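You operate a simulated robot arm through the tools that you are given. There is no shell and no other tool. Be economical: measure what you need, move in short steps, check, and stop when the job is done.

You run a simulated two-armed robot. Do the job below in one go: nothing can be reset, and whatever is moved stays where it is left.

JOB
Tidy the counter: candle back in its block, both loose batteries in the rack.
Fine: the candle comes out of the candlestick; lid on the jar, lantern off.

Only the result counts: the job must be done as asked and must still hold three seconds after the hand-in. Knocking over, shifting, dropping, spilling or breaking anything else fails it. A push-on lid holds only when it is set on centred and level and pressed home; a screw cap is set on level and turned clockwise until tight.

ROBOT AND FRAMES
Two 7-joint arms with two-finger grippers on one trunk that stands fixed in place. Base frame: the origin is at the foot of the trunk, x ahead of it, y to its left, z up; the work surface is at about z = 0.76. Readings come in m, degrees, newtons and seconds.
The left shoulder is at [0.06, 0.123, 0.97], the right one opposite. With the tool pointing down near the work surface each hand reaches from about 0.32 to 0.78 m from the base axis, measured 20 degrees to its own side. Payload 1.47 kg a hand.
The tool frame of a hand sits at the grasp point between the pads (the TCP): z along the fingers, y along the line on which they close. The tips reach 0.016 m beyond it. Largest opening 0.087 m; the body of the gripper starts 0.055 m behind the TCP.
Orientation is that of the tool frame in the base frame, as [roll, pitch, yaw] about the fixed x, y, z axes, in that order (R = Rz(yaw) Ry(pitch) Rx(roll)). With the fingers straight down and closing along the base's y, the tool's x points along the base's -x, its y along +y and its z along -z.

CONTROLS
- The arms move only by the tool drive_tool. It takes "left_steps", "right_steps" or both (then of equal length, played together; a hand with none holds still); each is text: rows parted by semicolons, each of 7 numbers parted by spaces: the shift along the base's x, y, z in m, then the turn, a rotation vector about the base's x, y, z in degrees, then the gripper command, from -1 (shut) to 1 (fully open), values between in proportion. In form: dx dy dz ax ay az gripper; .... A call has 1 to 20 rows; each row is the pose to reach, as a shift and turn from the pose commanded when the call began. Rows are played at 5 a second. More than 0.05 m and 8.6 degrees between two rows, or a gripper value outside its range, and nothing of the call is played. Where a pose cannot be reached the arm comes as near as it can. A force on the tool above 40 N (or 10 N above the force at the start of the call, whichever is more), or a blocked arm, ends the call early, and 0.2 s more pass. The fingers move at their own pace (about 0.153 m/s each) and stop on an object; they squeeze with about 28 N. The grip force told is the motor's: it shows also when the fingers shut on nothing. Time passes only in rows, and 0.2 s behind the last, so rows that repeat a pose let the fingers close. It gives the time, the measured TCP pose, the force on the tool (base axes), the opening and the grip force at its end, in the units of the frame above (readings bear some noise), with the torque about the TCP (base axes, N m) and any sound that the robot's microphone picked up, and new pictures: "show" is both (left out), scene, wrist or none (wrist: the cameras of the hands that moved).
- Cameras (640 x 400 px; columns grow to the right, rows downward): "scene" is now at [0.0777, -0.024, 1.5368]; the picture's right is [-0.17, -0.99, 0.00], its down [-0.69, 0.12, -0.71] and it looks along [0.70, -0.12, -0.70] (base axes); focal length 336 px, centre (320, 200). "left" rides on the left gripper at [0.073, -0.012, -0.09] in its tool frame; the picture's right is [0.16, 0.99, 0.00], its down [-0.72, 0.12, -0.68] and it looks along [-0.67, 0.11, 0.73] (tool axes); focal length 247 px, centre (320, 200). "right" rides on the right gripper at [0.073, 0.012, -0.09] in its tool frame; the picture's right is [-0.16, 0.99, 0.00], its down [-0.72, -0.12, -0.68] and it looks along [-0.67, -0.11, 0.73] (tool axes); focal length 247 px, centre (320, 200). There is no depth. A picture from a camera that has moved, and an enlarged one, comes with that camera's place and axes in the base frame and with its lens. The place of the scene camera against the robot may be out by one fixed shift of up to 0.025 m in any direction.
- move_column(by): slides the trunk up (or, below 0, down) by that many m; the arms and the scene camera ride with it, the base frame stays. It gives what a move gives, with no picture.
- aim_head(pan, tilt): turns the head with the scene camera to pan (to the left, within 120 degrees either way) and tilt (down, from -29 to 69), counted from straight ahead of the robot. It gives what a move gives, and a new picture of the scene camera.
- enlarge(camera, box): a new picture of the part [left, top, right, bottom] of that camera's present view, enlarged. It takes no simulated time.
- close_job(): hands the job in; it is judged then, once.

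Work in short steps. Places have to be worked out from the pictures, the camera data and where the tool is seen: move nearer, look again, correct. Check each grasp and each placing, and mend what went wrong. You have 120 turns and 200 pictures in all, those below and enlarged ones among them. Open the grippers and draw the arms clear of the work before you hand the job in, unless the task says otherwise; then end with one line.

The tools are called after "Request:" as a command line: name --argument value ..., lists and objects as JSON in quotes. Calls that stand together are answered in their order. drive_tool: Moves the arms, as the interface text tells. Its arguments: {"type":"object","properties":{"left_steps":{"type":"string"},"right_steps":{"type":"string"},"show":{"type":"string","enum":["both","scene","wrist","none"]}},"required":[]} The other tools are called the same way: move_column (by) slides the trunk up or down; aim_head (pan, tilt) turns the head that bears the scene camera; enlarge (camera, box) takes an enlarged picture of a part of a camera's view; close_job () hands the job in.

At the start:

```text
clock: 0.0
left_tool_pos: [0.4903, 0.1154, 1.1809]
left_ee_rot: [180.0, 0.0, 180.0]
left_force: [-0.1, -0.3, -0.6]
left_ft_torque: [0.01, -0.03, -0.02]
left_width: 0.0871
left_grasp_force: 0.0
right_tool_pos: [0.5098, -0.2103, 1.1079]
right_ee_rot: [-179.9, 0.0, 180.0]
right_force: [-0.7, 0.4, -0.9]
right_ft_torque: [0.0, -0.02, -0.03]
right_width: 0.0873
right_grasp_force: 0.0
trunk travel left (down, up): [-0.125, 0.105]
head pan, tilt: [-9.6, 44.5]
```

scene: 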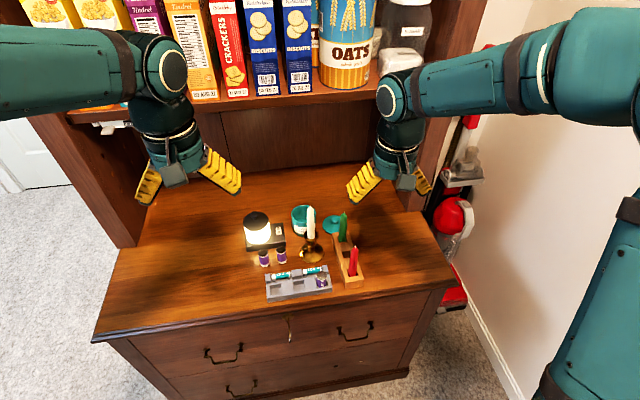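
right: 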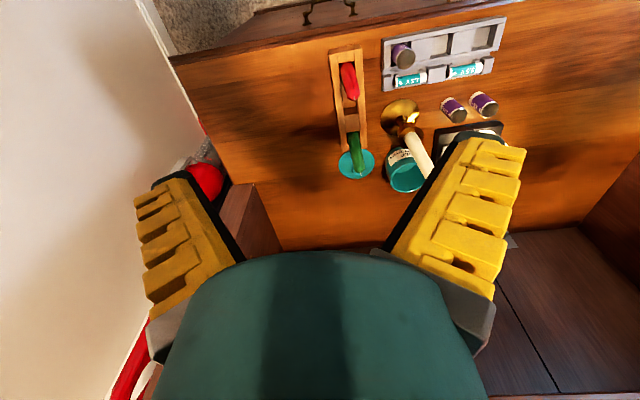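
left: 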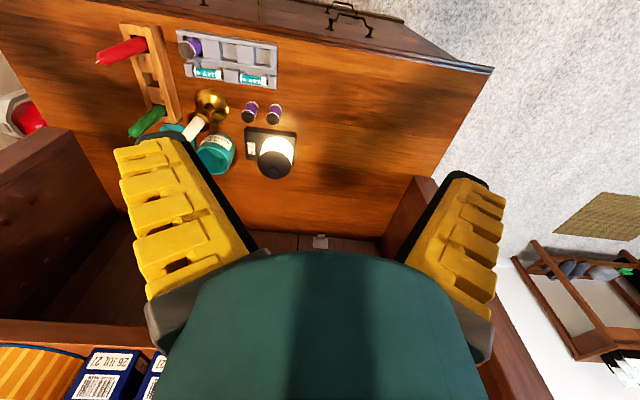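

I start by looking closely at the counter.

Request:
enlarge --camera "scene" --box '[230, 190, 390, 310]'

Request:
enlarge --camera "right" --box '[320, 0, 540, 200]'

Request:
enlarge --camera "left" --box '[80, 10, 320, 190]'

```text
3.33 times, centred on (310, 250) of scene
camera zoom: at [0.0777, -0.024, 1.5368], right [-0.17, -0.99, 0.0], down [-0.69, 0.12, -0.71], along [0.7, -0.12, -0.7], focal length 1120 px, centre (353, 33)
```

zoom: 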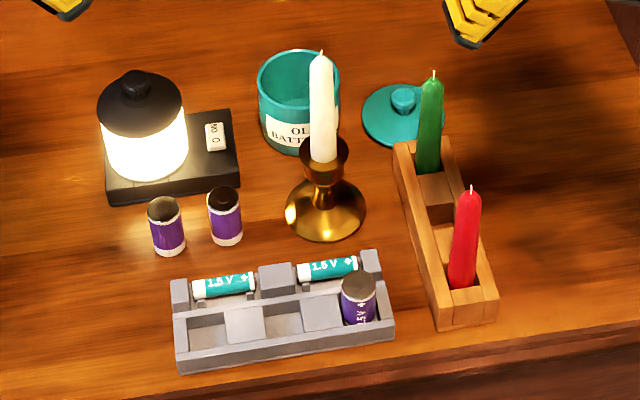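

```text
2.00 times, centred on (430, 100) of right
camera zoom: at [0.4382, -0.1986, 1.1969], right [0.16, 0.99, 0.0], down [0.72, -0.12, 0.68], along [0.67, -0.11, -0.73], focal length 494 px, centre (100, 400)
```

zoom: 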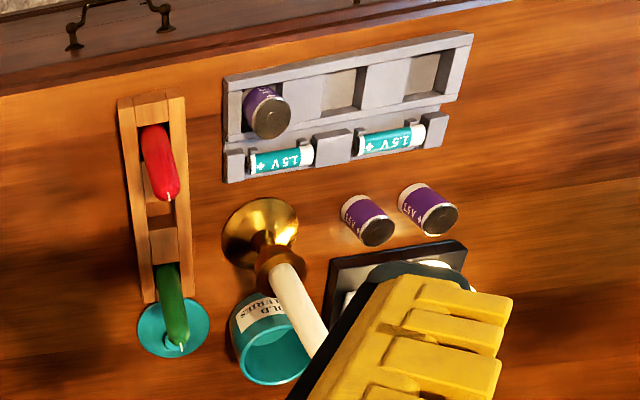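

```text
2.22 times, centred on (200, 100) of left
camera zoom: at [0.4183, 0.1039, 1.2692], right [-0.16, 0.99, 0.0], down [0.72, 0.12, 0.68], along [0.67, 0.11, -0.73], focal length 549 px, centre (587, 422)
```

zoom: 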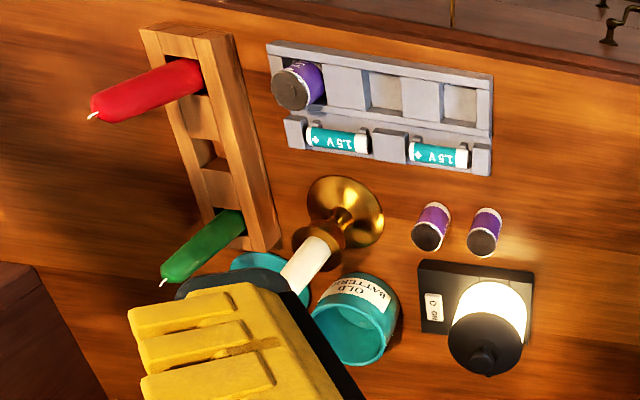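

The rack has two empty D-cell wells, the candle block has an empty middle slot, and the lantern has a small switch on its base. I'll move the right hand in for a closer view and send the left hand aside.

Request:
drive_tool --right_steps "0 0.03 -0.03 0 0 0 1; -0.02 0.06 -0.06 0 0 0 1; -0.04 0.09 -0.09 0 0 0 1; -0.05 0.11 -0.12 0 0 0 1; -0.06 0.11 -0.15 0 0 0 1; -0.06 0.11 -0.15 0 0 0 1" --left_steps "0 0.03 0 0 0 0 1; 0 0.06 0 0 0 0 1; 0 0.09 0 0 0 0 1; 0 0.12 0 0 0 0 1; 0 0.15 0 0 0 0 1; 0 0.15 0 0 0 0 1" --show "both"

```text
clock: 1.4
left_tool_pos: [0.4909, 0.2664, 1.1806]
left_ee_rot: [-179.9, 0.1, -180.0]
left_force: [-0.7, 0.4, -0.6]
left_ft_torque: [0.04, 0.01, -0.03]
left_width: 0.0873
left_grasp_force: 0.1
right_tool_pos: [0.4504, -0.1008, 0.9565]
right_ee_rot: [179.9, 0.0, 179.9]
right_force: [-0.6, 0.1, -0.3]
right_ft_torque: [0.03, 0.0, 0.04]
right_width: 0.0869
right_grasp_force: 0.0
trunk travel left (down, up): [-0.125, 0.105]
head pan, tilt: [-9.6, 44.5]
camera scene: at [0.0774, -0.0244, 1.5369], right [-0.17, -0.99, 0.0], down [-0.69, 0.12, -0.71], along [0.7, -0.12, -0.7], focal length 336 px, centre (320, 200)
camera right: at [0.3779, -0.089, 1.0459], right [0.16, 0.99, 0.0], down [0.72, -0.12, 0.68], along [0.67, -0.11, -0.73], focal length 247 px, centre (320, 200)
camera left: at [0.4188, 0.2543, 1.269], right [-0.16, 0.99, 0.0], down [0.72, 0.12, 0.68], along [0.67, 0.11, -0.73], focal length 247 px, centre (320, 200)
```

scene: 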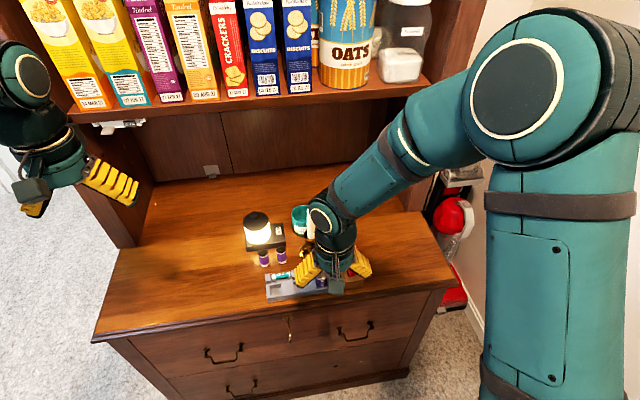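
right: 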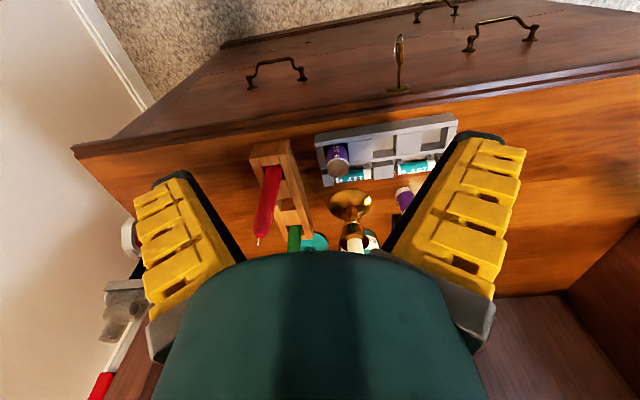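
left: 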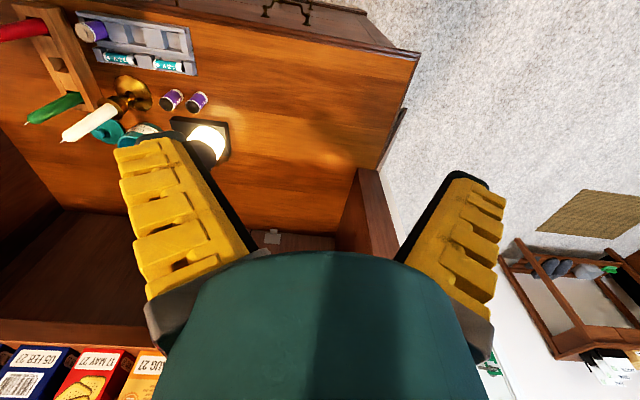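

The gripper body hides the far objects from here; I'll shift the hand forward and up so they lie in the clear upper part of its view.

Request:
drive_tool --right_steps "0 0 0.05 0 0 0 1; 0.03 0.02 0.08 0 0 0 1; 0.08 0.03 0.08 0 0 0 1; 0.12 0.03 0.08 0 0 0 1; 0.15 0.03 0.08 0 0 0 1;0.15 0.03 0.08 0 0 0 1" --show "none"

Request:
enlarge --camera "right" --box '[160, 0, 480, 200]'

```text
refused: row 3 steps farther than a row can; nothing moved
```

```text
2.00 times, centred on (320, 100) of right
camera zoom: at [0.3779, -0.089, 1.0459], right [0.16, 0.99, 0.0], down [0.72, -0.12, 0.68], along [0.67, -0.11, -0.73], focal length 494 px, centre (320, 400)
```

zoom: 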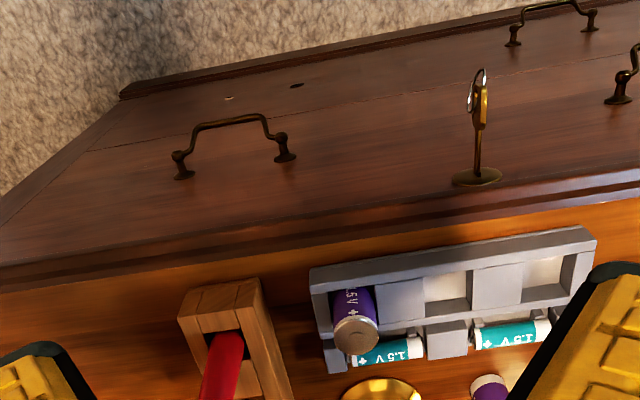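

One row exceeded the limit; I repeat it with smaller steps.

Request:
drive_tool --right_steps "0 0 0.04 0 0 0 1; 0.02 0.01 0.08 0 0 0 1; 0.06 0.03 0.08 0 0 0 1; 0.1 0.03 0.08 0 0 0 1; 0.14 0.03 0.08 0 0 0 1;0.14 0.03 0.08 0 0 0 1" --show "none"

Request:
enlarge --camera "right" --box '[180, 0, 460, 175]'

```text
clock: 2.8
left_tool_pos: [0.491, 0.2647, 1.1806]
left_ee_rot: [-179.9, 0.0, 179.9]
left_force: [1.0, -0.3, 0.9]
left_ft_torque: [0.0, -0.02, 0.0]
left_width: 0.0872
left_grasp_force: 0.2
right_tool_pos: [0.5902, -0.07, 1.0375]
right_ee_rot: [-180.0, 0.0, 180.0]
right_force: [-0.2, 0.8, -0.3]
right_ft_torque: [-0.01, 0.0, 0.03]
right_width: 0.0869
right_grasp_force: 0.0
trunk travel left (down, up): [-0.125, 0.105]
head pan, tilt: [-9.6, 44.5]
```

```text
2.29 times, centred on (320, 88) of right
camera zoom: at [0.5177, -0.0587, 1.1265], right [0.16, 0.99, 0.0], down [0.72, -0.12, 0.68], along [0.67, -0.11, -0.73], focal length 564 px, centre (320, 457)
```

zoom: 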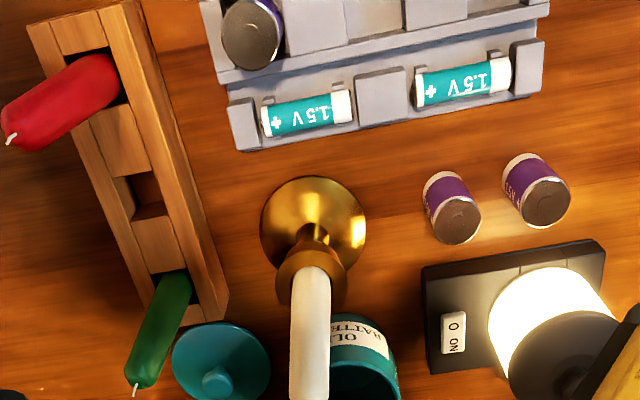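

I estimate the candle axis at about (0.656, -0.086), its top near z 0.95. I move the open right hand above it and check the alignment.

Request:
drive_tool --right_steps "0.03 -0.008 0 0 0 0 1; 0.066 -0.016 -0.01 0 0 0 1; 0.066 -0.016 -0.03 0 0 0 1; 0.066 -0.016 -0.03 0 0 0 1" --show "both"

Request:
enlarge --camera "right" --box '[180, 0, 460, 175]'

Request:
enlarge --camera "scene" --box '[230, 190, 390, 310]'

```text
clock: 3.8
left_tool_pos: [0.4914, 0.2651, 1.179]
left_ee_rot: [180.0, 0.0, -180.0]
left_force: [0.2, -0.1, 0.2]
left_ft_torque: [0.01, 0.04, 0.03]
left_width: 0.087
left_grasp_force: 0.1
right_tool_pos: [0.6561, -0.0858, 1.008]
right_ee_rot: [180.0, -0.1, -180.0]
right_force: [-0.2, -0.8, 0.3]
right_ft_torque: [-0.02, 0.02, 0.0]
right_width: 0.087
right_grasp_force: 0.1
trunk travel left (down, up): [-0.125, 0.105]
head pan, tilt: [-9.6, 44.5]
camera scene: at [0.078, -0.024, 1.5368], right [-0.17, -0.99, 0.0], down [-0.69, 0.12, -0.71], along [0.7, -0.12, -0.7], focal length 336 px, centre (320, 200)
camera right: at [0.5841, -0.074, 1.0968], right [0.16, 0.99, 0.0], down [0.72, -0.12, 0.68], along [0.67, -0.11, -0.73], focal length 247 px, centre (320, 200)
```

scene: 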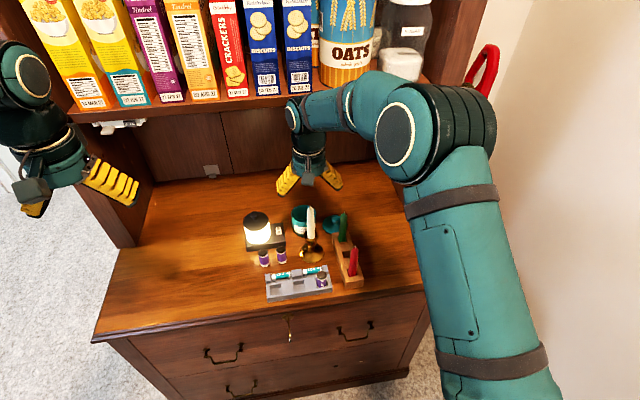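
right: 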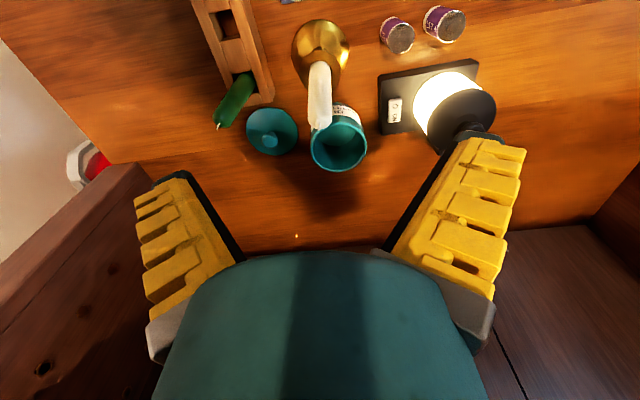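

```text
2.29 times, centred on (320, 88) of right
camera zoom: at [0.5841, -0.074, 1.0968], right [0.16, 0.99, 0.0], down [0.72, -0.12, 0.68], along [0.67, -0.11, -0.73], focal length 564 px, centre (320, 457)
```

zoom: 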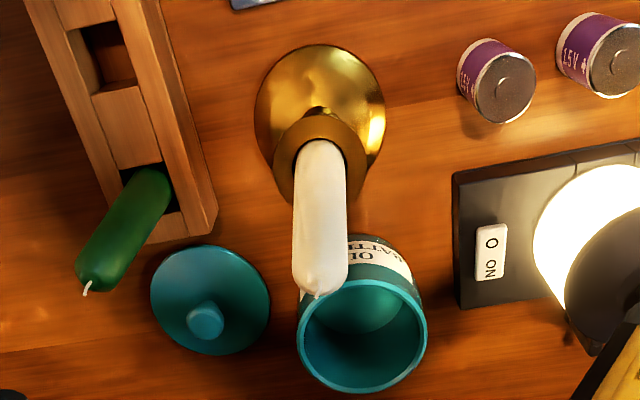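

```text
3.33 times, centred on (310, 250) of scene
camera zoom: at [0.078, -0.024, 1.5368], right [-0.17, -0.99, 0.0], down [-0.69, 0.12, -0.71], along [0.7, -0.12, -0.7], focal length 1120 px, centre (353, 33)
```

zoom: 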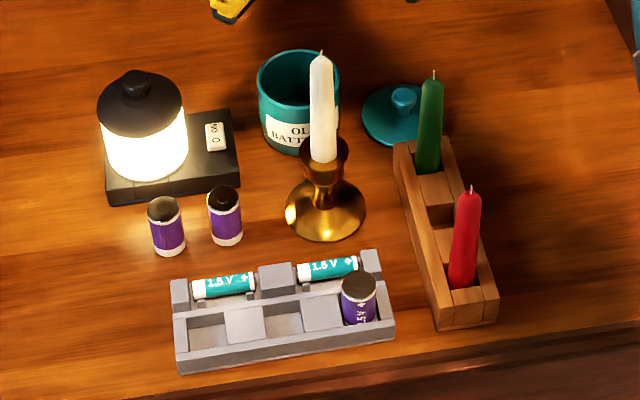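

The candle lines up between the fingers. I lower to z ≈ 0.905 (tips above the cup, body above the wick) and close.

Request:
drive_tool --right_steps "0.001 -0.001 -0.03 0 0 0 0.6; 0.001 -0.001 -0.06 0 0 0 0.6; 0.001 -0.001 -0.09 0 0 0 0.6; 0.001 -0.001 -0.102 0 0 0 0.6; 0.001 -0.001 -0.102 0 0 0 0.6; 0.001 -0.001 -0.102 0 0 0 -1; 0.001 -0.001 -0.102 0 0 0 -1; 0.001 -0.001 -0.102 0 0 0 -1" --show "both"

Request:
enlarge --camera "scene" --box '[270, 180, 390, 300]'

```text
clock: 5.6
left_tool_pos: [0.4903, 0.2665, 1.1799]
left_ee_rot: [-180.0, 0.0, -179.9]
left_force: [0.4, -0.1, 0.0]
left_ft_torque: [-0.02, 0.02, 0.01]
left_width: 0.087
left_grasp_force: 0.1
right_tool_pos: [0.6563, -0.0871, 0.905]
right_ee_rot: [-180.0, 0.1, 180.0]
right_force: [0.1, 0.9, 0.1]
right_ft_torque: [-0.03, -0.01, 0.03]
right_width: 0.01
right_grasp_force: 27.9
trunk travel left (down, up): [-0.125, 0.105]
head pan, tilt: [-9.6, 44.5]
camera scene: at [0.0778, -0.024, 1.5368], right [-0.17, -0.99, 0.0], down [-0.69, 0.12, -0.71], along [0.7, -0.12, -0.7], focal length 336 px, centre (320, 200)
camera right: at [0.5848, -0.0757, 0.9949], right [0.16, 0.99, 0.0], down [0.72, -0.12, 0.68], along [0.67, -0.11, -0.73], focal length 247 px, centre (320, 200)
```

scene: 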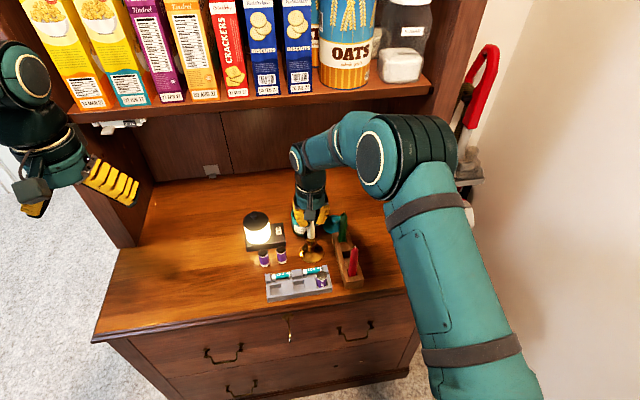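
right: 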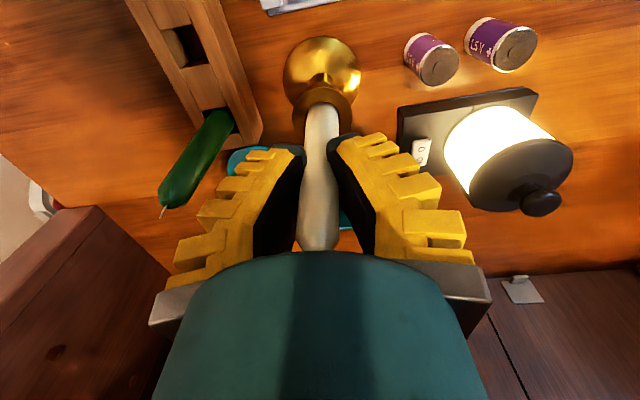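

```text
3.33 times, centred on (330, 240) of scene
camera zoom: at [0.0778, -0.024, 1.5368], right [-0.17, -0.99, 0.0], down [-0.69, 0.12, -0.71], along [0.7, -0.12, -0.7], focal length 1120 px, centre (287, 67)
```

zoom: 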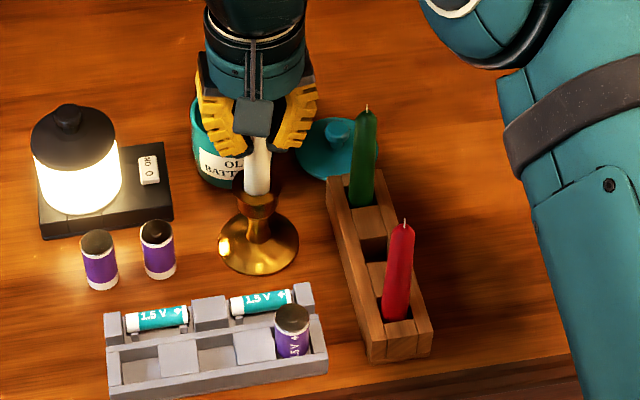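

The fingers closed on something (width 0.010, grip 28 N). I lift straight up slowly and check that only the candle comes.

Request:
drive_tool --right_steps "0 0 0.01 0 0 0 -1; 0 0 0.02 0 0 0 -1; 0 0 0.03 0 0 0 -1; 0 0 0.04 0 0 0 -1; 0 0 0.05 0 0 0 -1; 0 0 0.06 0 0 0 -1; 0 0 0.07 0 0 0 -1" --show "wrist"

Request:
enlarge --camera "scene" --box '[270, 180, 390, 300]'

```text
clock: 7.2
left_tool_pos: [0.4904, 0.2658, 1.1792]
left_ee_rot: [-179.9, 0.0, 180.0]
left_force: [-0.4, -0.3, -0.4]
left_ft_torque: [-0.04, 0.01, 0.02]
left_width: 0.087
left_grasp_force: 0.1
right_tool_pos: [0.656, -0.0881, 0.975]
right_ee_rot: [-179.9, 0.0, 179.9]
right_force: [0.0, 0.0, -0.7]
right_ft_torque: [0.03, 0.01, -0.01]
right_width: 0.0093
right_grasp_force: 28.2
trunk travel left (down, up): [-0.125, 0.105]
head pan, tilt: [-9.6, 44.5]
camera right: at [0.5846, -0.0764, 1.0654], right [0.16, 0.99, 0.0], down [0.72, -0.12, 0.68], along [0.67, -0.11, -0.73], focal length 247 px, centre (320, 200)
```

right: 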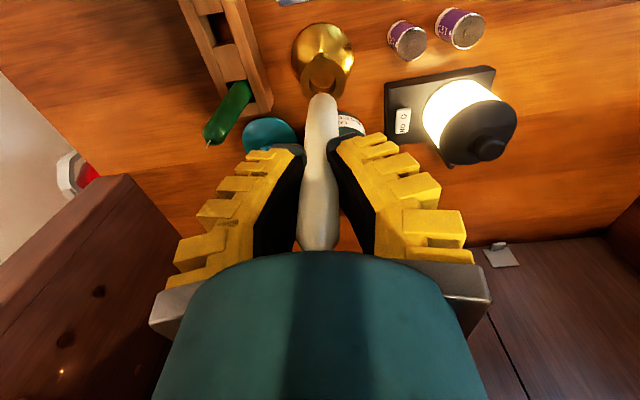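

```text
3.33 times, centred on (330, 240) of scene
camera zoom: at [0.0776, -0.024, 1.5368], right [-0.17, -0.99, 0.0], down [-0.69, 0.12, -0.71], along [0.7, -0.12, -0.7], focal length 1120 px, centre (287, 67)
```

zoom: 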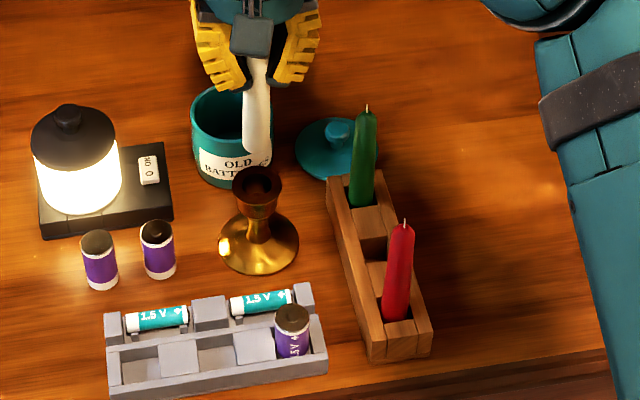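

The candle is out and the candlestick did not move. I raise higher and shift sideways to look at the block's middle slot without the held candle blocking it.

Request:
drive_tool --right_steps "0 0 0.04 0 0 0 -1; 0 0 0.08 0 0 0 -1; -0.04 -0.01 0.08 0 0 0 -1; -0.08 -0.02 0.08 0 0 0 -1; -0.08 -0.02 0.08 0 0 0 -1" --show "none"

Request:
enlarge --camera "right" --box '[140, 0, 360, 140]'

```text
clock: 8.4
left_tool_pos: [0.4907, 0.2659, 1.1794]
left_ee_rot: [-180.0, 0.0, -180.0]
left_force: [0.2, 0.3, -0.3]
left_ft_torque: [0.02, 0.04, 0.02]
left_width: 0.087
left_grasp_force: 0.0
right_tool_pos: [0.5776, -0.1087, 1.0551]
right_ee_rot: [-179.9, 0.0, -180.0]
right_force: [1.0, -0.1, -0.6]
right_ft_torque: [-0.01, 0.01, 0.0]
right_width: 0.009
right_grasp_force: 27.7
trunk travel left (down, up): [-0.125, 0.105]
head pan, tilt: [-9.6, 44.5]
```

```text
2.86 times, centred on (250, 70) of right
camera zoom: at [0.5051, -0.0958, 1.1444], right [0.16, 0.99, 0.0], down [0.72, -0.12, 0.68], along [0.67, -0.11, -0.73], focal length 706 px, centre (520, 571)
```

zoom: 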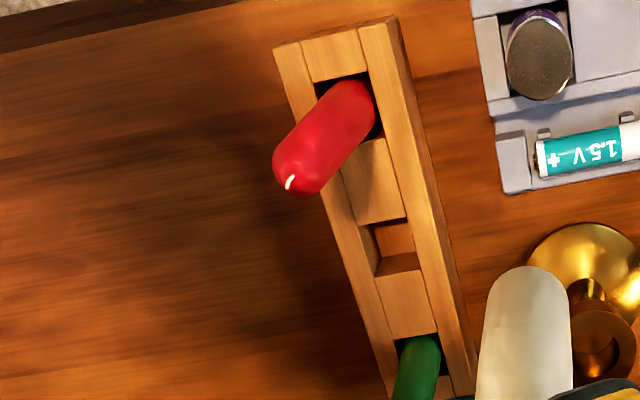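

The middle slot is clearly visible; I need the block's height to fix its position precisely, so I enlarge the scene view of the block.

Request:
enlarge --camera "scene" --box '[325, 210, 375, 292]'

Request:
enlarge --camera "right" --box '[220, 0, 320, 140]'

```text
4.88 times, centred on (350, 251) of scene
camera zoom: at [0.0782, -0.0239, 1.5367], right [-0.17, -0.99, 0.0], down [-0.69, 0.12, -0.71], along [0.7, -0.12, -0.7], focal length 1638 px, centre (174, -49)
```

zoom: 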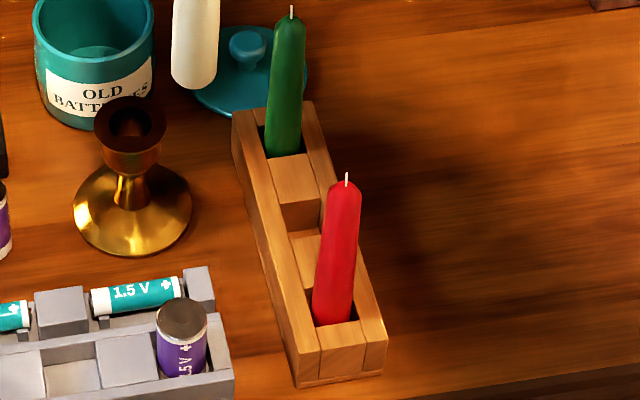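

```text
2.86 times, centred on (270, 70) of right
camera zoom: at [0.5051, -0.0958, 1.1444], right [0.16, 0.99, 0.0], down [0.72, -0.12, 0.68], along [0.67, -0.11, -0.73], focal length 706 px, centre (463, 571)
```

zoom: 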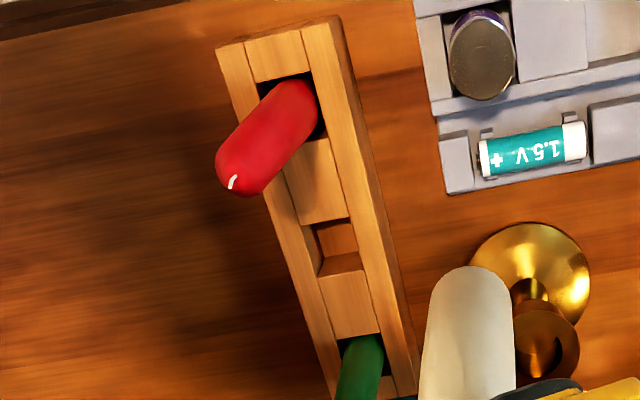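

Intersecting the views, the slot centre is at about (0.6115, -0.175) with the block's top at z ≈ 0.791. I move over it and lower part-way, then check against the slot.

Request:
drive_tool --right_steps "0.01 -0.03 0 0 0 0 -1; 0.025 -0.055 0 0 0 0 -1; 0.034 -0.067 0 0 0 0 -1; 0.034 -0.067 -0.04 0 0 0 -1; 0.034 -0.067 -0.08 0 0 0 -1; 0.034 -0.067 -0.12 0 0 0 -1; 0.034 -0.067 -0.13 0 0 0 -1; 0.034 -0.067 -0.13 0 0 0 -1" --show "wrist"

Request:
enlarge --camera "scene" --box '[325, 210, 375, 292]'

Request:
enlarge --camera "right" --box '[240, 0, 400, 200]'

```text
clock: 10.2
left_tool_pos: [0.4923, 0.2652, 1.1782]
left_ee_rot: [-180.0, 0.0, 180.0]
left_force: [-0.3, 0.3, 0.1]
left_ft_torque: [0.0, 0.02, 0.01]
left_width: 0.0868
left_grasp_force: 0.2
right_tool_pos: [0.6116, -0.175, 0.9252]
right_ee_rot: [180.0, 0.0, 180.0]
right_force: [-0.8, 1.0, -0.1]
right_ft_torque: [0.03, 0.04, 0.02]
right_width: 0.0089
right_grasp_force: 28.3
trunk travel left (down, up): [-0.125, 0.105]
head pan, tilt: [-9.6, 44.5]
camera right: at [0.539, -0.1631, 1.0149], right [0.16, 0.99, 0.0], down [0.72, -0.12, 0.68], along [0.67, -0.11, -0.73], focal length 247 px, centre (320, 200)
```

right: 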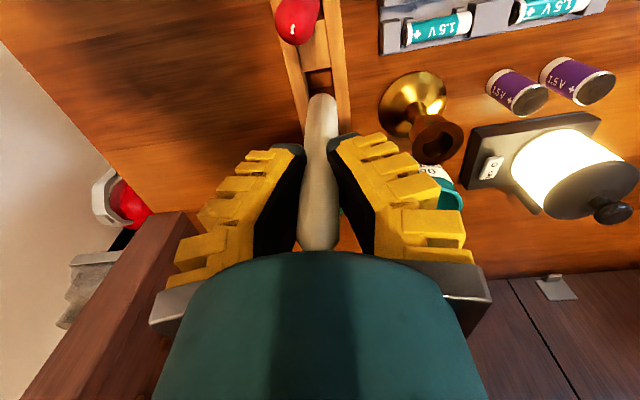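

```text
4.88 times, centred on (350, 251) of scene
camera zoom: at [0.078, -0.024, 1.5368], right [-0.17, -0.99, 0.0], down [-0.69, 0.12, -0.71], along [0.7, -0.12, -0.7], focal length 1638 px, centre (174, -49)
```

zoom: 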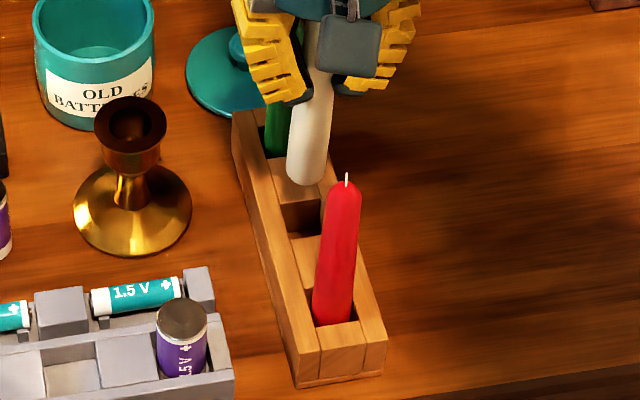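

```text
2.00 times, centred on (320, 100) of right
camera zoom: at [0.539, -0.1631, 1.0149], right [0.16, 0.99, 0.0], down [0.72, -0.12, 0.68], along [0.67, -0.11, -0.73], focal length 494 px, centre (320, 400)
```

zoom: 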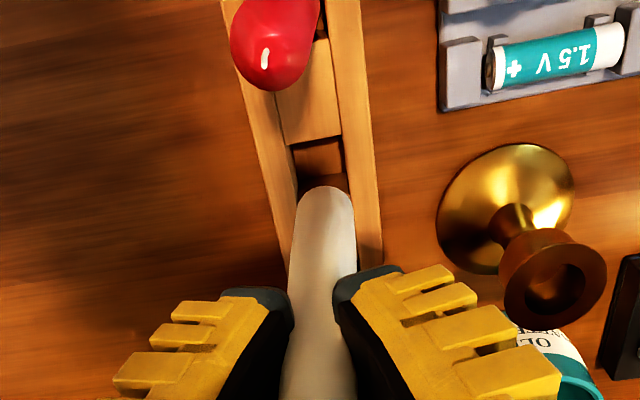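

Both views put the candle bottom at z ≈ 0.837, leaning about 2 mm to +y. I correct with a small tilt/shift and lower to just above the slot.

Request:
drive_tool --right_steps "0 -0.0005 0 -1.2 0 0 -1; 0 -0.0005 -0.02 -1.2 0 0 -1; 0 -0.0005 -0.038 -1.2 0 0 -1; 0 -0.0005 -0.038 -1.2 0 0 -1" --show "none"

Request:
enlarge --camera "scene" --box '[325, 210, 375, 292]'

Request:
enlarge --camera "right" --box '[240, 0, 400, 200]'

```text
clock: 11.2
left_tool_pos: [0.4924, 0.2656, 1.179]
left_ee_rot: [180.0, 0.0, 179.9]
left_force: [0.5, 1.3, 0.6]
left_ft_torque: [-0.02, 0.0, 0.05]
left_width: 0.0871
left_grasp_force: 0.0
right_tool_pos: [0.6112, -0.1763, 0.8873]
right_ee_rot: [-178.7, -0.1, -180.0]
right_force: [-0.4, -0.2, -0.3]
right_ft_torque: [-0.02, -0.05, 0.01]
right_width: 0.0084
right_grasp_force: 27.6
trunk travel left (down, up): [-0.125, 0.105]
head pan, tilt: [-9.6, 44.5]
```

```text
4.88 times, centred on (350, 251) of scene
camera zoom: at [0.0777, -0.0241, 1.5368], right [-0.17, -0.99, 0.0], down [-0.69, 0.12, -0.71], along [0.7, -0.12, -0.7], focal length 1638 px, centre (174, -49)
```

zoom: 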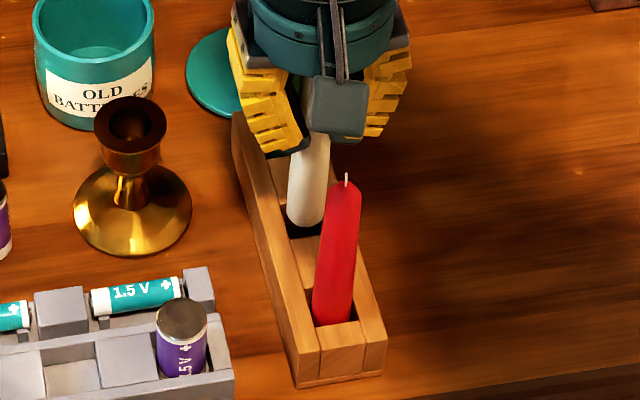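

```text
2.00 times, centred on (320, 100) of right
camera zoom: at [0.5391, -0.1616, 0.9766], right [0.16, 0.99, -0.02], down [0.72, -0.1, 0.68], along [0.67, -0.12, -0.73], focal length 494 px, centre (320, 400)
```

zoom: 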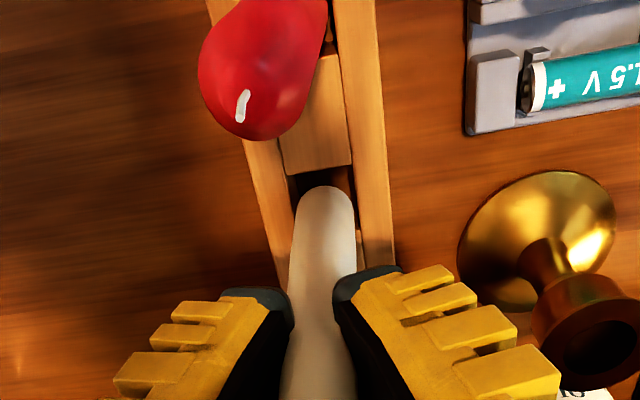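

The candle bottom is at the slot mouth, centred sideways. I lower gently in small increments, watching the force.

Request:
drive_tool --right_steps "0 0 -0.004 0 0 0 -1; 0 0 -0.008 0 0 0 -1; 0 0 -0.011 0 0 0 -1" --show "none"

Request:
enlarge --camera "right" --box '[240, 0, 400, 200]'

Request:
enlarge --camera "scene" --box '[325, 210, 375, 292]'

```text
clock: 12.0
left_tool_pos: [0.4914, 0.265, 1.1795]
left_ee_rot: [180.0, 0.0, 180.0]
left_force: [-0.4, 0.2, -0.1]
left_ft_torque: [0.01, -0.01, 0.01]
left_width: 0.0871
left_grasp_force: 0.0
right_tool_pos: [0.6116, -0.1746, 0.8759]
right_ee_rot: [-178.8, -0.1, 179.9]
right_force: [-3.7, 0.7, -0.1]
right_ft_torque: [0.03, 0.22, 0.0]
right_width: 0.008
right_grasp_force: 28.6
trunk travel left (down, up): [-0.125, 0.105]
head pan, tilt: [-9.6, 44.5]
```

```text
2.00 times, centred on (320, 100) of right
camera zoom: at [0.539, -0.1613, 0.9655], right [0.16, 0.99, -0.02], down [0.72, -0.1, 0.68], along [0.67, -0.12, -0.73], focal length 494 px, centre (320, 400)
```

zoom: 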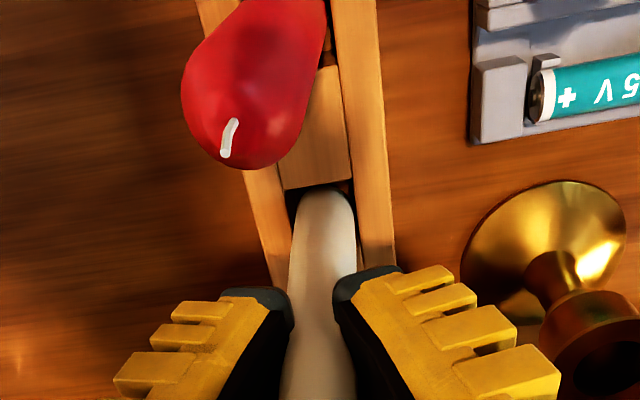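

```text
4.88 times, centred on (350, 251) of scene
camera zoom: at [0.0775, -0.024, 1.5368], right [-0.17, -0.99, 0.0], down [-0.69, 0.12, -0.71], along [0.7, -0.12, -0.7], focal length 1638 px, centre (174, -49)
```

zoom: 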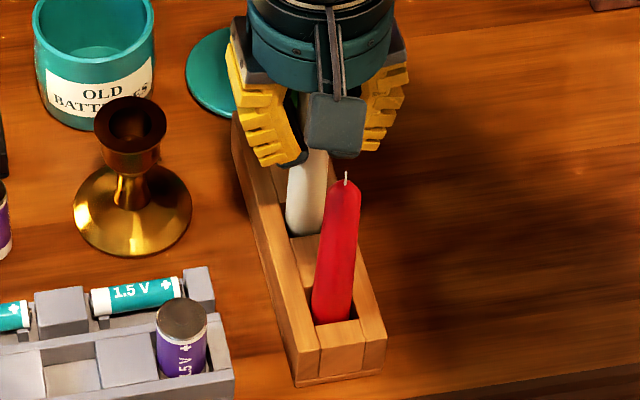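

The candle has entered the slot, lightly touching the far wall (Fx −3.7 N). I back off 2 mm in x and continue down gently.

Request:
drive_tool --right_steps "-0.002 0 0 0 0 0 -1; -0.002 0 -0.003 0 0 0 -1; -0.002 0 -0.006 0 0 0 -1; -0.002 0 -0.009 0 0 0 -1" --show "none"

Request:
enlarge --camera "right" --box '[240, 0, 400, 200]'

```text
clock: 13.0
left_tool_pos: [0.4924, 0.2665, 1.1786]
left_ee_rot: [180.0, 0.1, 180.0]
left_force: [-0.4, -0.5, 0.0]
left_ft_torque: [0.01, 0.02, 0.0]
left_width: 0.087
left_grasp_force: 0.2
right_tool_pos: [0.6097, -0.1746, 0.8674]
right_ee_rot: [-178.7, 0.1, 180.0]
right_force: [-0.5, 0.2, 0.1]
right_ft_torque: [-0.02, -0.02, -0.01]
right_width: 0.0078
right_grasp_force: 28.3
trunk travel left (down, up): [-0.125, 0.105]
head pan, tilt: [-9.6, 44.5]
```

```text
2.00 times, centred on (320, 100) of right
camera zoom: at [0.5373, -0.1615, 0.9565], right [0.16, 0.99, -0.02], down [0.72, -0.1, 0.68], along [0.67, -0.12, -0.73], focal length 494 px, centre (320, 400)
```

zoom: 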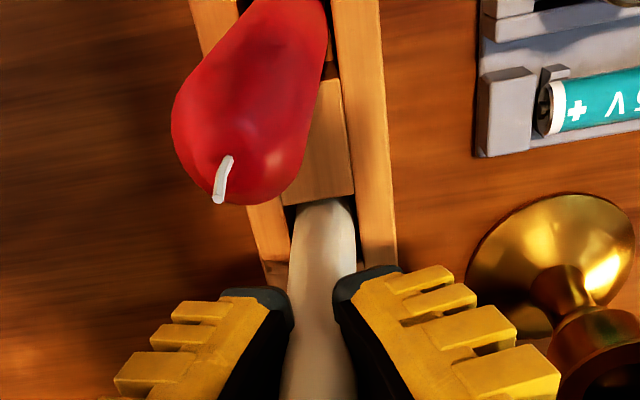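

Free again. Continue down in 2 mm steps until contact.

Request:
drive_tool --right_steps "0 0 -0.002 0 0 0 -1; 0 0 -0.004 0 0 0 -1; 0 0 -0.006 0 0 0 -1" --show "none"

```text
clock: 13.8
left_tool_pos: [0.4914, 0.2654, 1.1797]
left_ee_rot: [180.0, 0.0, -179.9]
left_force: [0.1, 0.9, -0.1]
left_ft_torque: [0.0, 0.02, 0.0]
left_width: 0.0871
left_grasp_force: 0.1
right_tool_pos: [0.6098, -0.1754, 0.861]
right_ee_rot: [-178.8, 0.0, 179.9]
right_force: [0.1, -0.2, -0.3]
right_ft_torque: [-0.02, 0.01, 0.0]
right_width: 0.0079
right_grasp_force: 27.7
trunk travel left (down, up): [-0.125, 0.105]
head pan, tilt: [-9.6, 44.5]
```

Request:
drive_tool --right_steps "0 0 -0.002 0 0 0 -1; 0 0 -0.004 0 0 0 -1; 0 0 -0.006 0 0 0 -1" --show "none"

Request:
enlarge --camera "scene" --box '[325, 210, 375, 292]'

```text
clock: 14.6
left_tool_pos: [0.4901, 0.2655, 1.1793]
left_ee_rot: [-179.9, 0.2, 180.0]
left_force: [-0.1, 0.0, 0.8]
left_ft_torque: [-0.02, 0.0, 0.01]
left_width: 0.0873
left_grasp_force: 0.0
right_tool_pos: [0.6087, -0.1748, 0.8577]
right_ee_rot: [-178.7, 0.2, 179.9]
right_force: [-2.9, -0.3, 21.1]
right_ft_torque: [-0.1, 0.39, -0.02]
right_width: 0.0079
right_grasp_force: 28.5
trunk travel left (down, up): [-0.125, 0.105]
head pan, tilt: [-9.6, 44.5]
```

```text
4.88 times, centred on (350, 251) of scene
camera zoom: at [0.0756, -0.0235, 1.5372], right [-0.17, -0.99, 0.0], down [-0.69, 0.12, -0.71], along [0.7, -0.12, -0.7], focal length 1638 px, centre (174, -49)
```

zoom: 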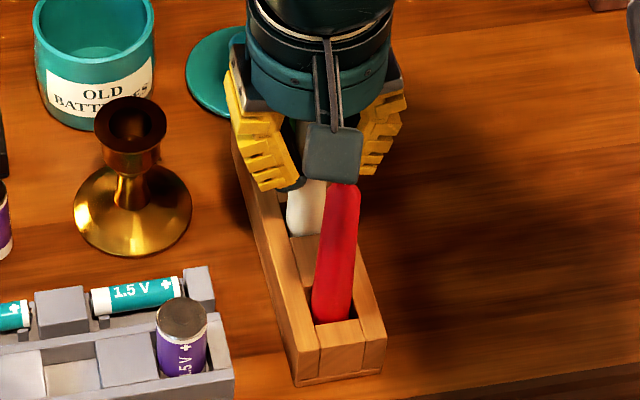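

The candle is seated on the slot floor (21 N upward). I ease off the pressure, open, and lift clear.

Request:
drive_tool --right_steps "0 0 0.003 0 0 0 -1; 0 0 0.003 0 0 0 0.2; 0 0 0.003 0 0 0 0.2; 0 0 0.003 0 0 0 0.2; 0 0 0.03 0 0 0 0.2; 0 0 0.06 0 0 0 0.2; 0 0 0.1 0 0 0 0.2; 0 0 0.14 1.2 0 0 0.5;0 0 0.18 1.2 0 0 1; 0 0 0.18 1.2 0 0 1" --show "wrist"

Request:
enlarge --camera "scene" --box '[230, 190, 390, 310]'

```text
clock: 16.8
left_tool_pos: [0.4921, 0.2641, 1.1785]
left_ee_rot: [-180.0, 0.0, 180.0]
left_force: [0.3, 0.2, 0.8]
left_ft_torque: [0.01, 0.04, -0.02]
left_width: 0.0869
left_grasp_force: 0.2
right_tool_pos: [0.6099, -0.1745, 1.0365]
right_ee_rot: [-180.0, 0.0, -179.9]
right_force: [0.7, -0.3, -0.5]
right_ft_torque: [0.03, 0.0, -0.01]
right_width: 0.0868
right_grasp_force: 0.1
trunk travel left (down, up): [-0.125, 0.105]
head pan, tilt: [-9.6, 44.5]
camera right: at [0.5369, -0.1631, 1.1252], right [0.16, 0.99, 0.0], down [0.72, -0.12, 0.68], along [0.67, -0.11, -0.73], focal length 247 px, centre (320, 200)
```

right: 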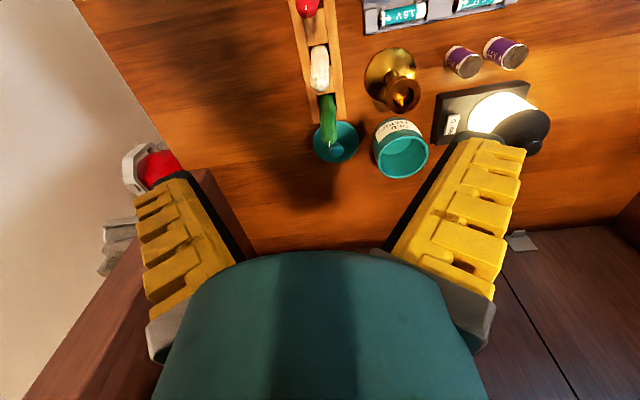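

```text
3.33 times, centred on (310, 250) of scene
camera zoom: at [0.0783, -0.0242, 1.5367], right [-0.17, -0.99, 0.0], down [-0.69, 0.12, -0.71], along [0.7, -0.12, -0.7], focal length 1120 px, centre (353, 33)
```

zoom: 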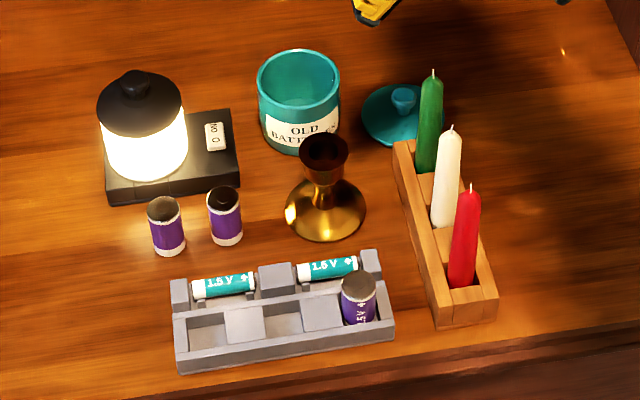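

The candle stands in its slot. Next the lid: I enlarge the wrist view to locate lid, knob and jar.

Request:
enlarge --camera "right" --box '[280, 70, 460, 190]'

Request:
enlarge --camera "scene" --box '[280, 195, 350, 245]'

```text
3.33 times, centred on (370, 130) of right
camera zoom: at [0.5369, -0.1631, 1.1252], right [0.16, 0.99, 0.0], down [0.72, -0.12, 0.68], along [0.67, -0.11, -0.73], focal length 823 px, centre (153, 433)
```

zoom: 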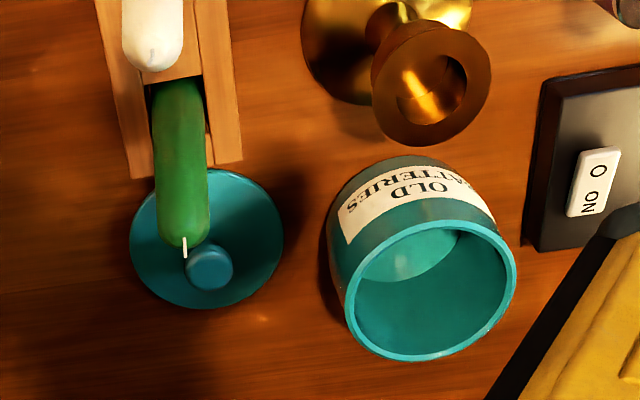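

```text
8.00 times, centred on (315, 220) of scene
camera zoom: at [0.0783, -0.0242, 1.5367], right [-0.17, -0.99, 0.0], down [-0.69, 0.12, -0.71], along [0.7, -0.12, -0.7], focal length 2687 px, centre (360, 40)
```

zoom: 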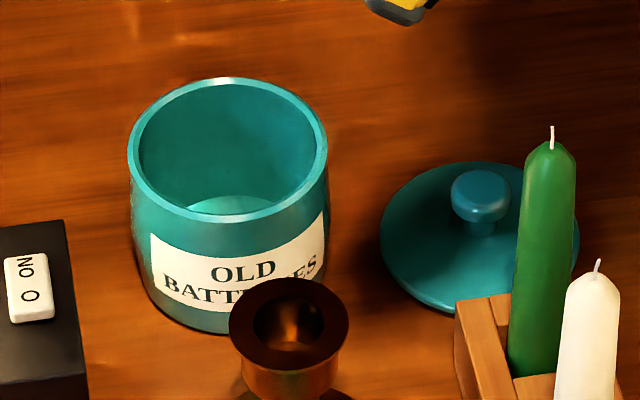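

The lid centre is about (0.744, -0.170), knob top z ≈ 0.79; the jar is about (0.748, -0.077). To keep the wrist camera off the green candle, I turn the hand by +90° about z while high up, which also gives a good view of both.

Request:
drive_tool --right_steps "0.01 0 0 0 0 8.2 1; 0.02 0 0 0 0 16.4 1; 0.03 0 0 0 0 24.6 1; 0.04 0 0 0 0 32.8 1; 0.055 0 0 0 0 41 1; 0.07 0 0 0 0 49.2 1; 0.085 0.005 0 0 0 57.4 1; 0.1 0.01 0 0 0 65.6 1; 0.115 0.01 0 0 0 73.8 1; 0.125 0.015 0 0 0 82 1; 0.135 0.02 0 0 0 90 1; 0.135 0.02 0 0 0 90 1" --show "both"

Request:
enlarge --camera "right" --box '[200, 0, 440, 180]'

```text
clock: 19.4
left_tool_pos: [0.4899, 0.2661, 1.1805]
left_ee_rot: [-180.0, 0.0, -180.0]
left_force: [0.0, 0.9, 0.5]
left_ft_torque: [0.01, 0.03, 0.0]
left_width: 0.087
left_grasp_force: 0.0
right_tool_pos: [0.7444, -0.1542, 1.0363]
right_ee_rot: [180.0, 0.0, -90.0]
right_force: [0.3, 0.0, 0.5]
right_ft_torque: [-0.02, -0.03, 0.04]
right_width: 0.0869
right_grasp_force: 0.1
trunk travel left (down, up): [-0.125, 0.105]
head pan, tilt: [-9.6, 44.5]
camera scene: at [0.0773, -0.0241, 1.5369], right [-0.17, -0.99, 0.0], down [-0.69, 0.12, -0.71], along [0.7, -0.12, -0.7], focal length 336 px, centre (320, 200)
camera right: at [0.7331, -0.2276, 1.1252], right [-0.99, 0.16, 0.0], down [0.11, 0.72, 0.68], along [0.11, 0.67, -0.73], focal length 247 px, centre (320, 200)
```

scene: 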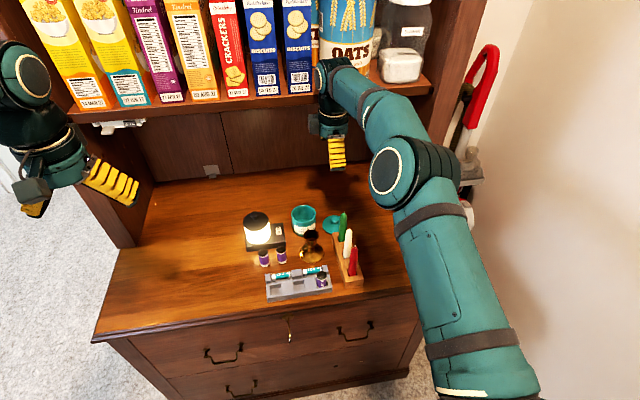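
right: 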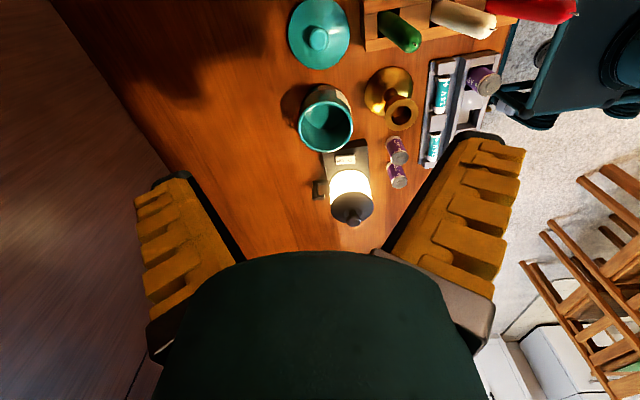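

```text
2.22 times, centred on (320, 90) of right
camera zoom: at [0.7331, -0.2276, 1.1252], right [-0.99, 0.16, 0.0], down [0.11, 0.72, 0.68], along [0.11, 0.67, -0.73], focal length 549 px, centre (320, 444)
```

zoom: 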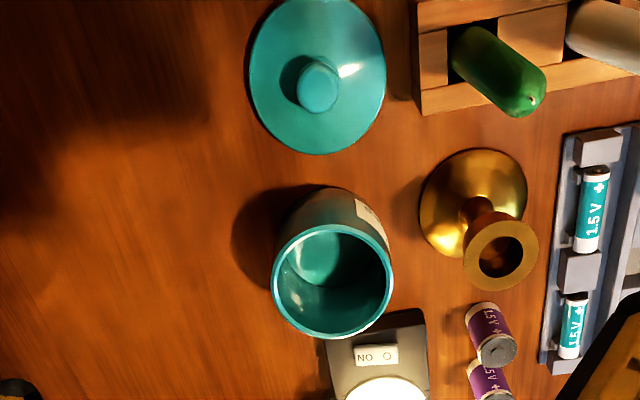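

From this view: lid (0.7435, -0.170), jar rim centre (0.750, -0.0777), rim z ≈ 0.823. I align over the knob and descend part-way with a narrowed opening.

Request:
drive_tool --right_steps "-0.001 -0.016 -0.03 0 0 0 0.15; -0.001 -0.016 -0.075 0 0 0 0.15; -0.001 -0.016 -0.12 0 0 0 0.15; -0.001 -0.016 -0.16 0 0 0 0.15; -0.001 -0.016 -0.2 0 0 0 0.15; -0.001 -0.016 -0.2 0 0 0 0.15" --show "both"

Request:
enlarge --camera "scene" --box '[290, 180, 370, 240]'

```text
clock: 20.8
left_tool_pos: [0.4919, 0.2655, 1.18]
left_ee_rot: [-180.0, 0.1, 179.9]
left_force: [0.5, -0.2, 0.1]
left_ft_torque: [-0.01, -0.03, -0.01]
left_width: 0.087
left_grasp_force: 0.0
right_tool_pos: [0.7435, -0.1693, 0.8355]
right_ee_rot: [-179.8, 0.0, -90.0]
right_force: [-0.1, 0.0, -0.4]
right_ft_torque: [0.03, -0.04, 0.01]
right_width: 0.0551
right_grasp_force: 3.5
trunk travel left (down, up): [-0.125, 0.105]
head pan, tilt: [-9.6, 44.5]
camera scene: at [0.0772, -0.0238, 1.5369], right [-0.17, -0.99, 0.0], down [-0.69, 0.12, -0.71], along [0.7, -0.12, -0.7], focal length 336 px, centre (320, 200)
camera right: at [0.7325, -0.243, 0.9252], right [-0.99, 0.16, 0.0], down [0.12, 0.72, 0.68], along [0.11, 0.67, -0.73], focal length 247 px, centre (320, 200)
```

scene: 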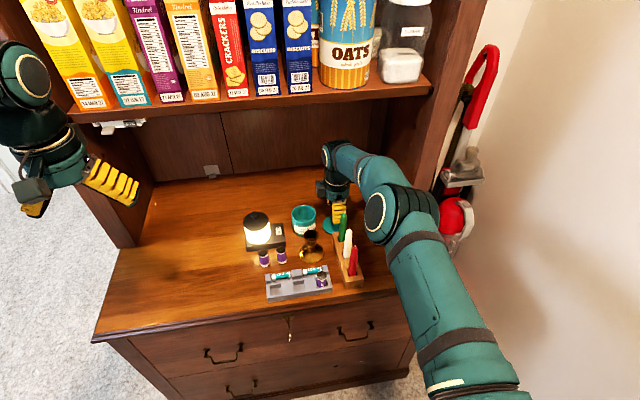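
right: 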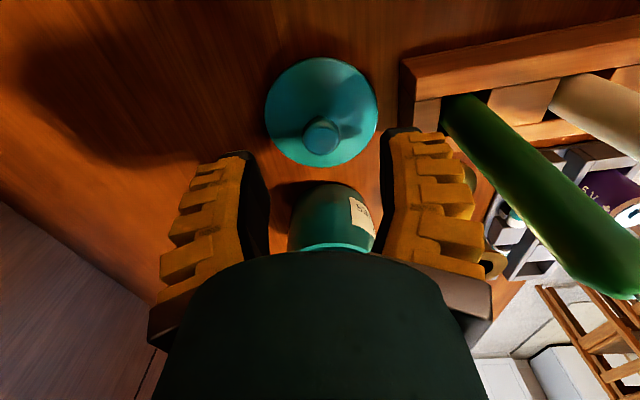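

```text
6.67 times, centred on (330, 210) of scene
camera zoom: at [0.0772, -0.0238, 1.5369], right [-0.17, -0.99, 0.0], down [-0.69, 0.12, -0.71], along [0.7, -0.12, -0.7], focal length 2239 px, centre (253, 133)
```

zoom: 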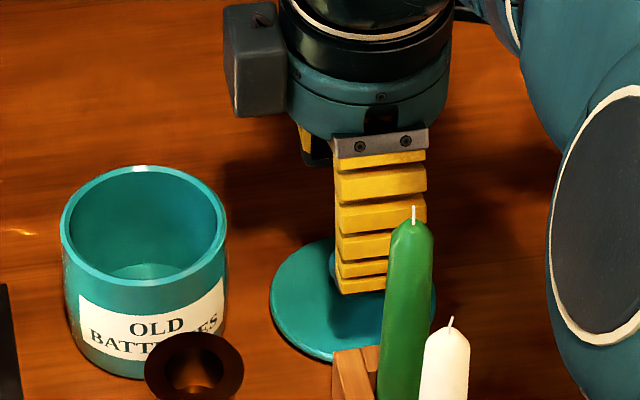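

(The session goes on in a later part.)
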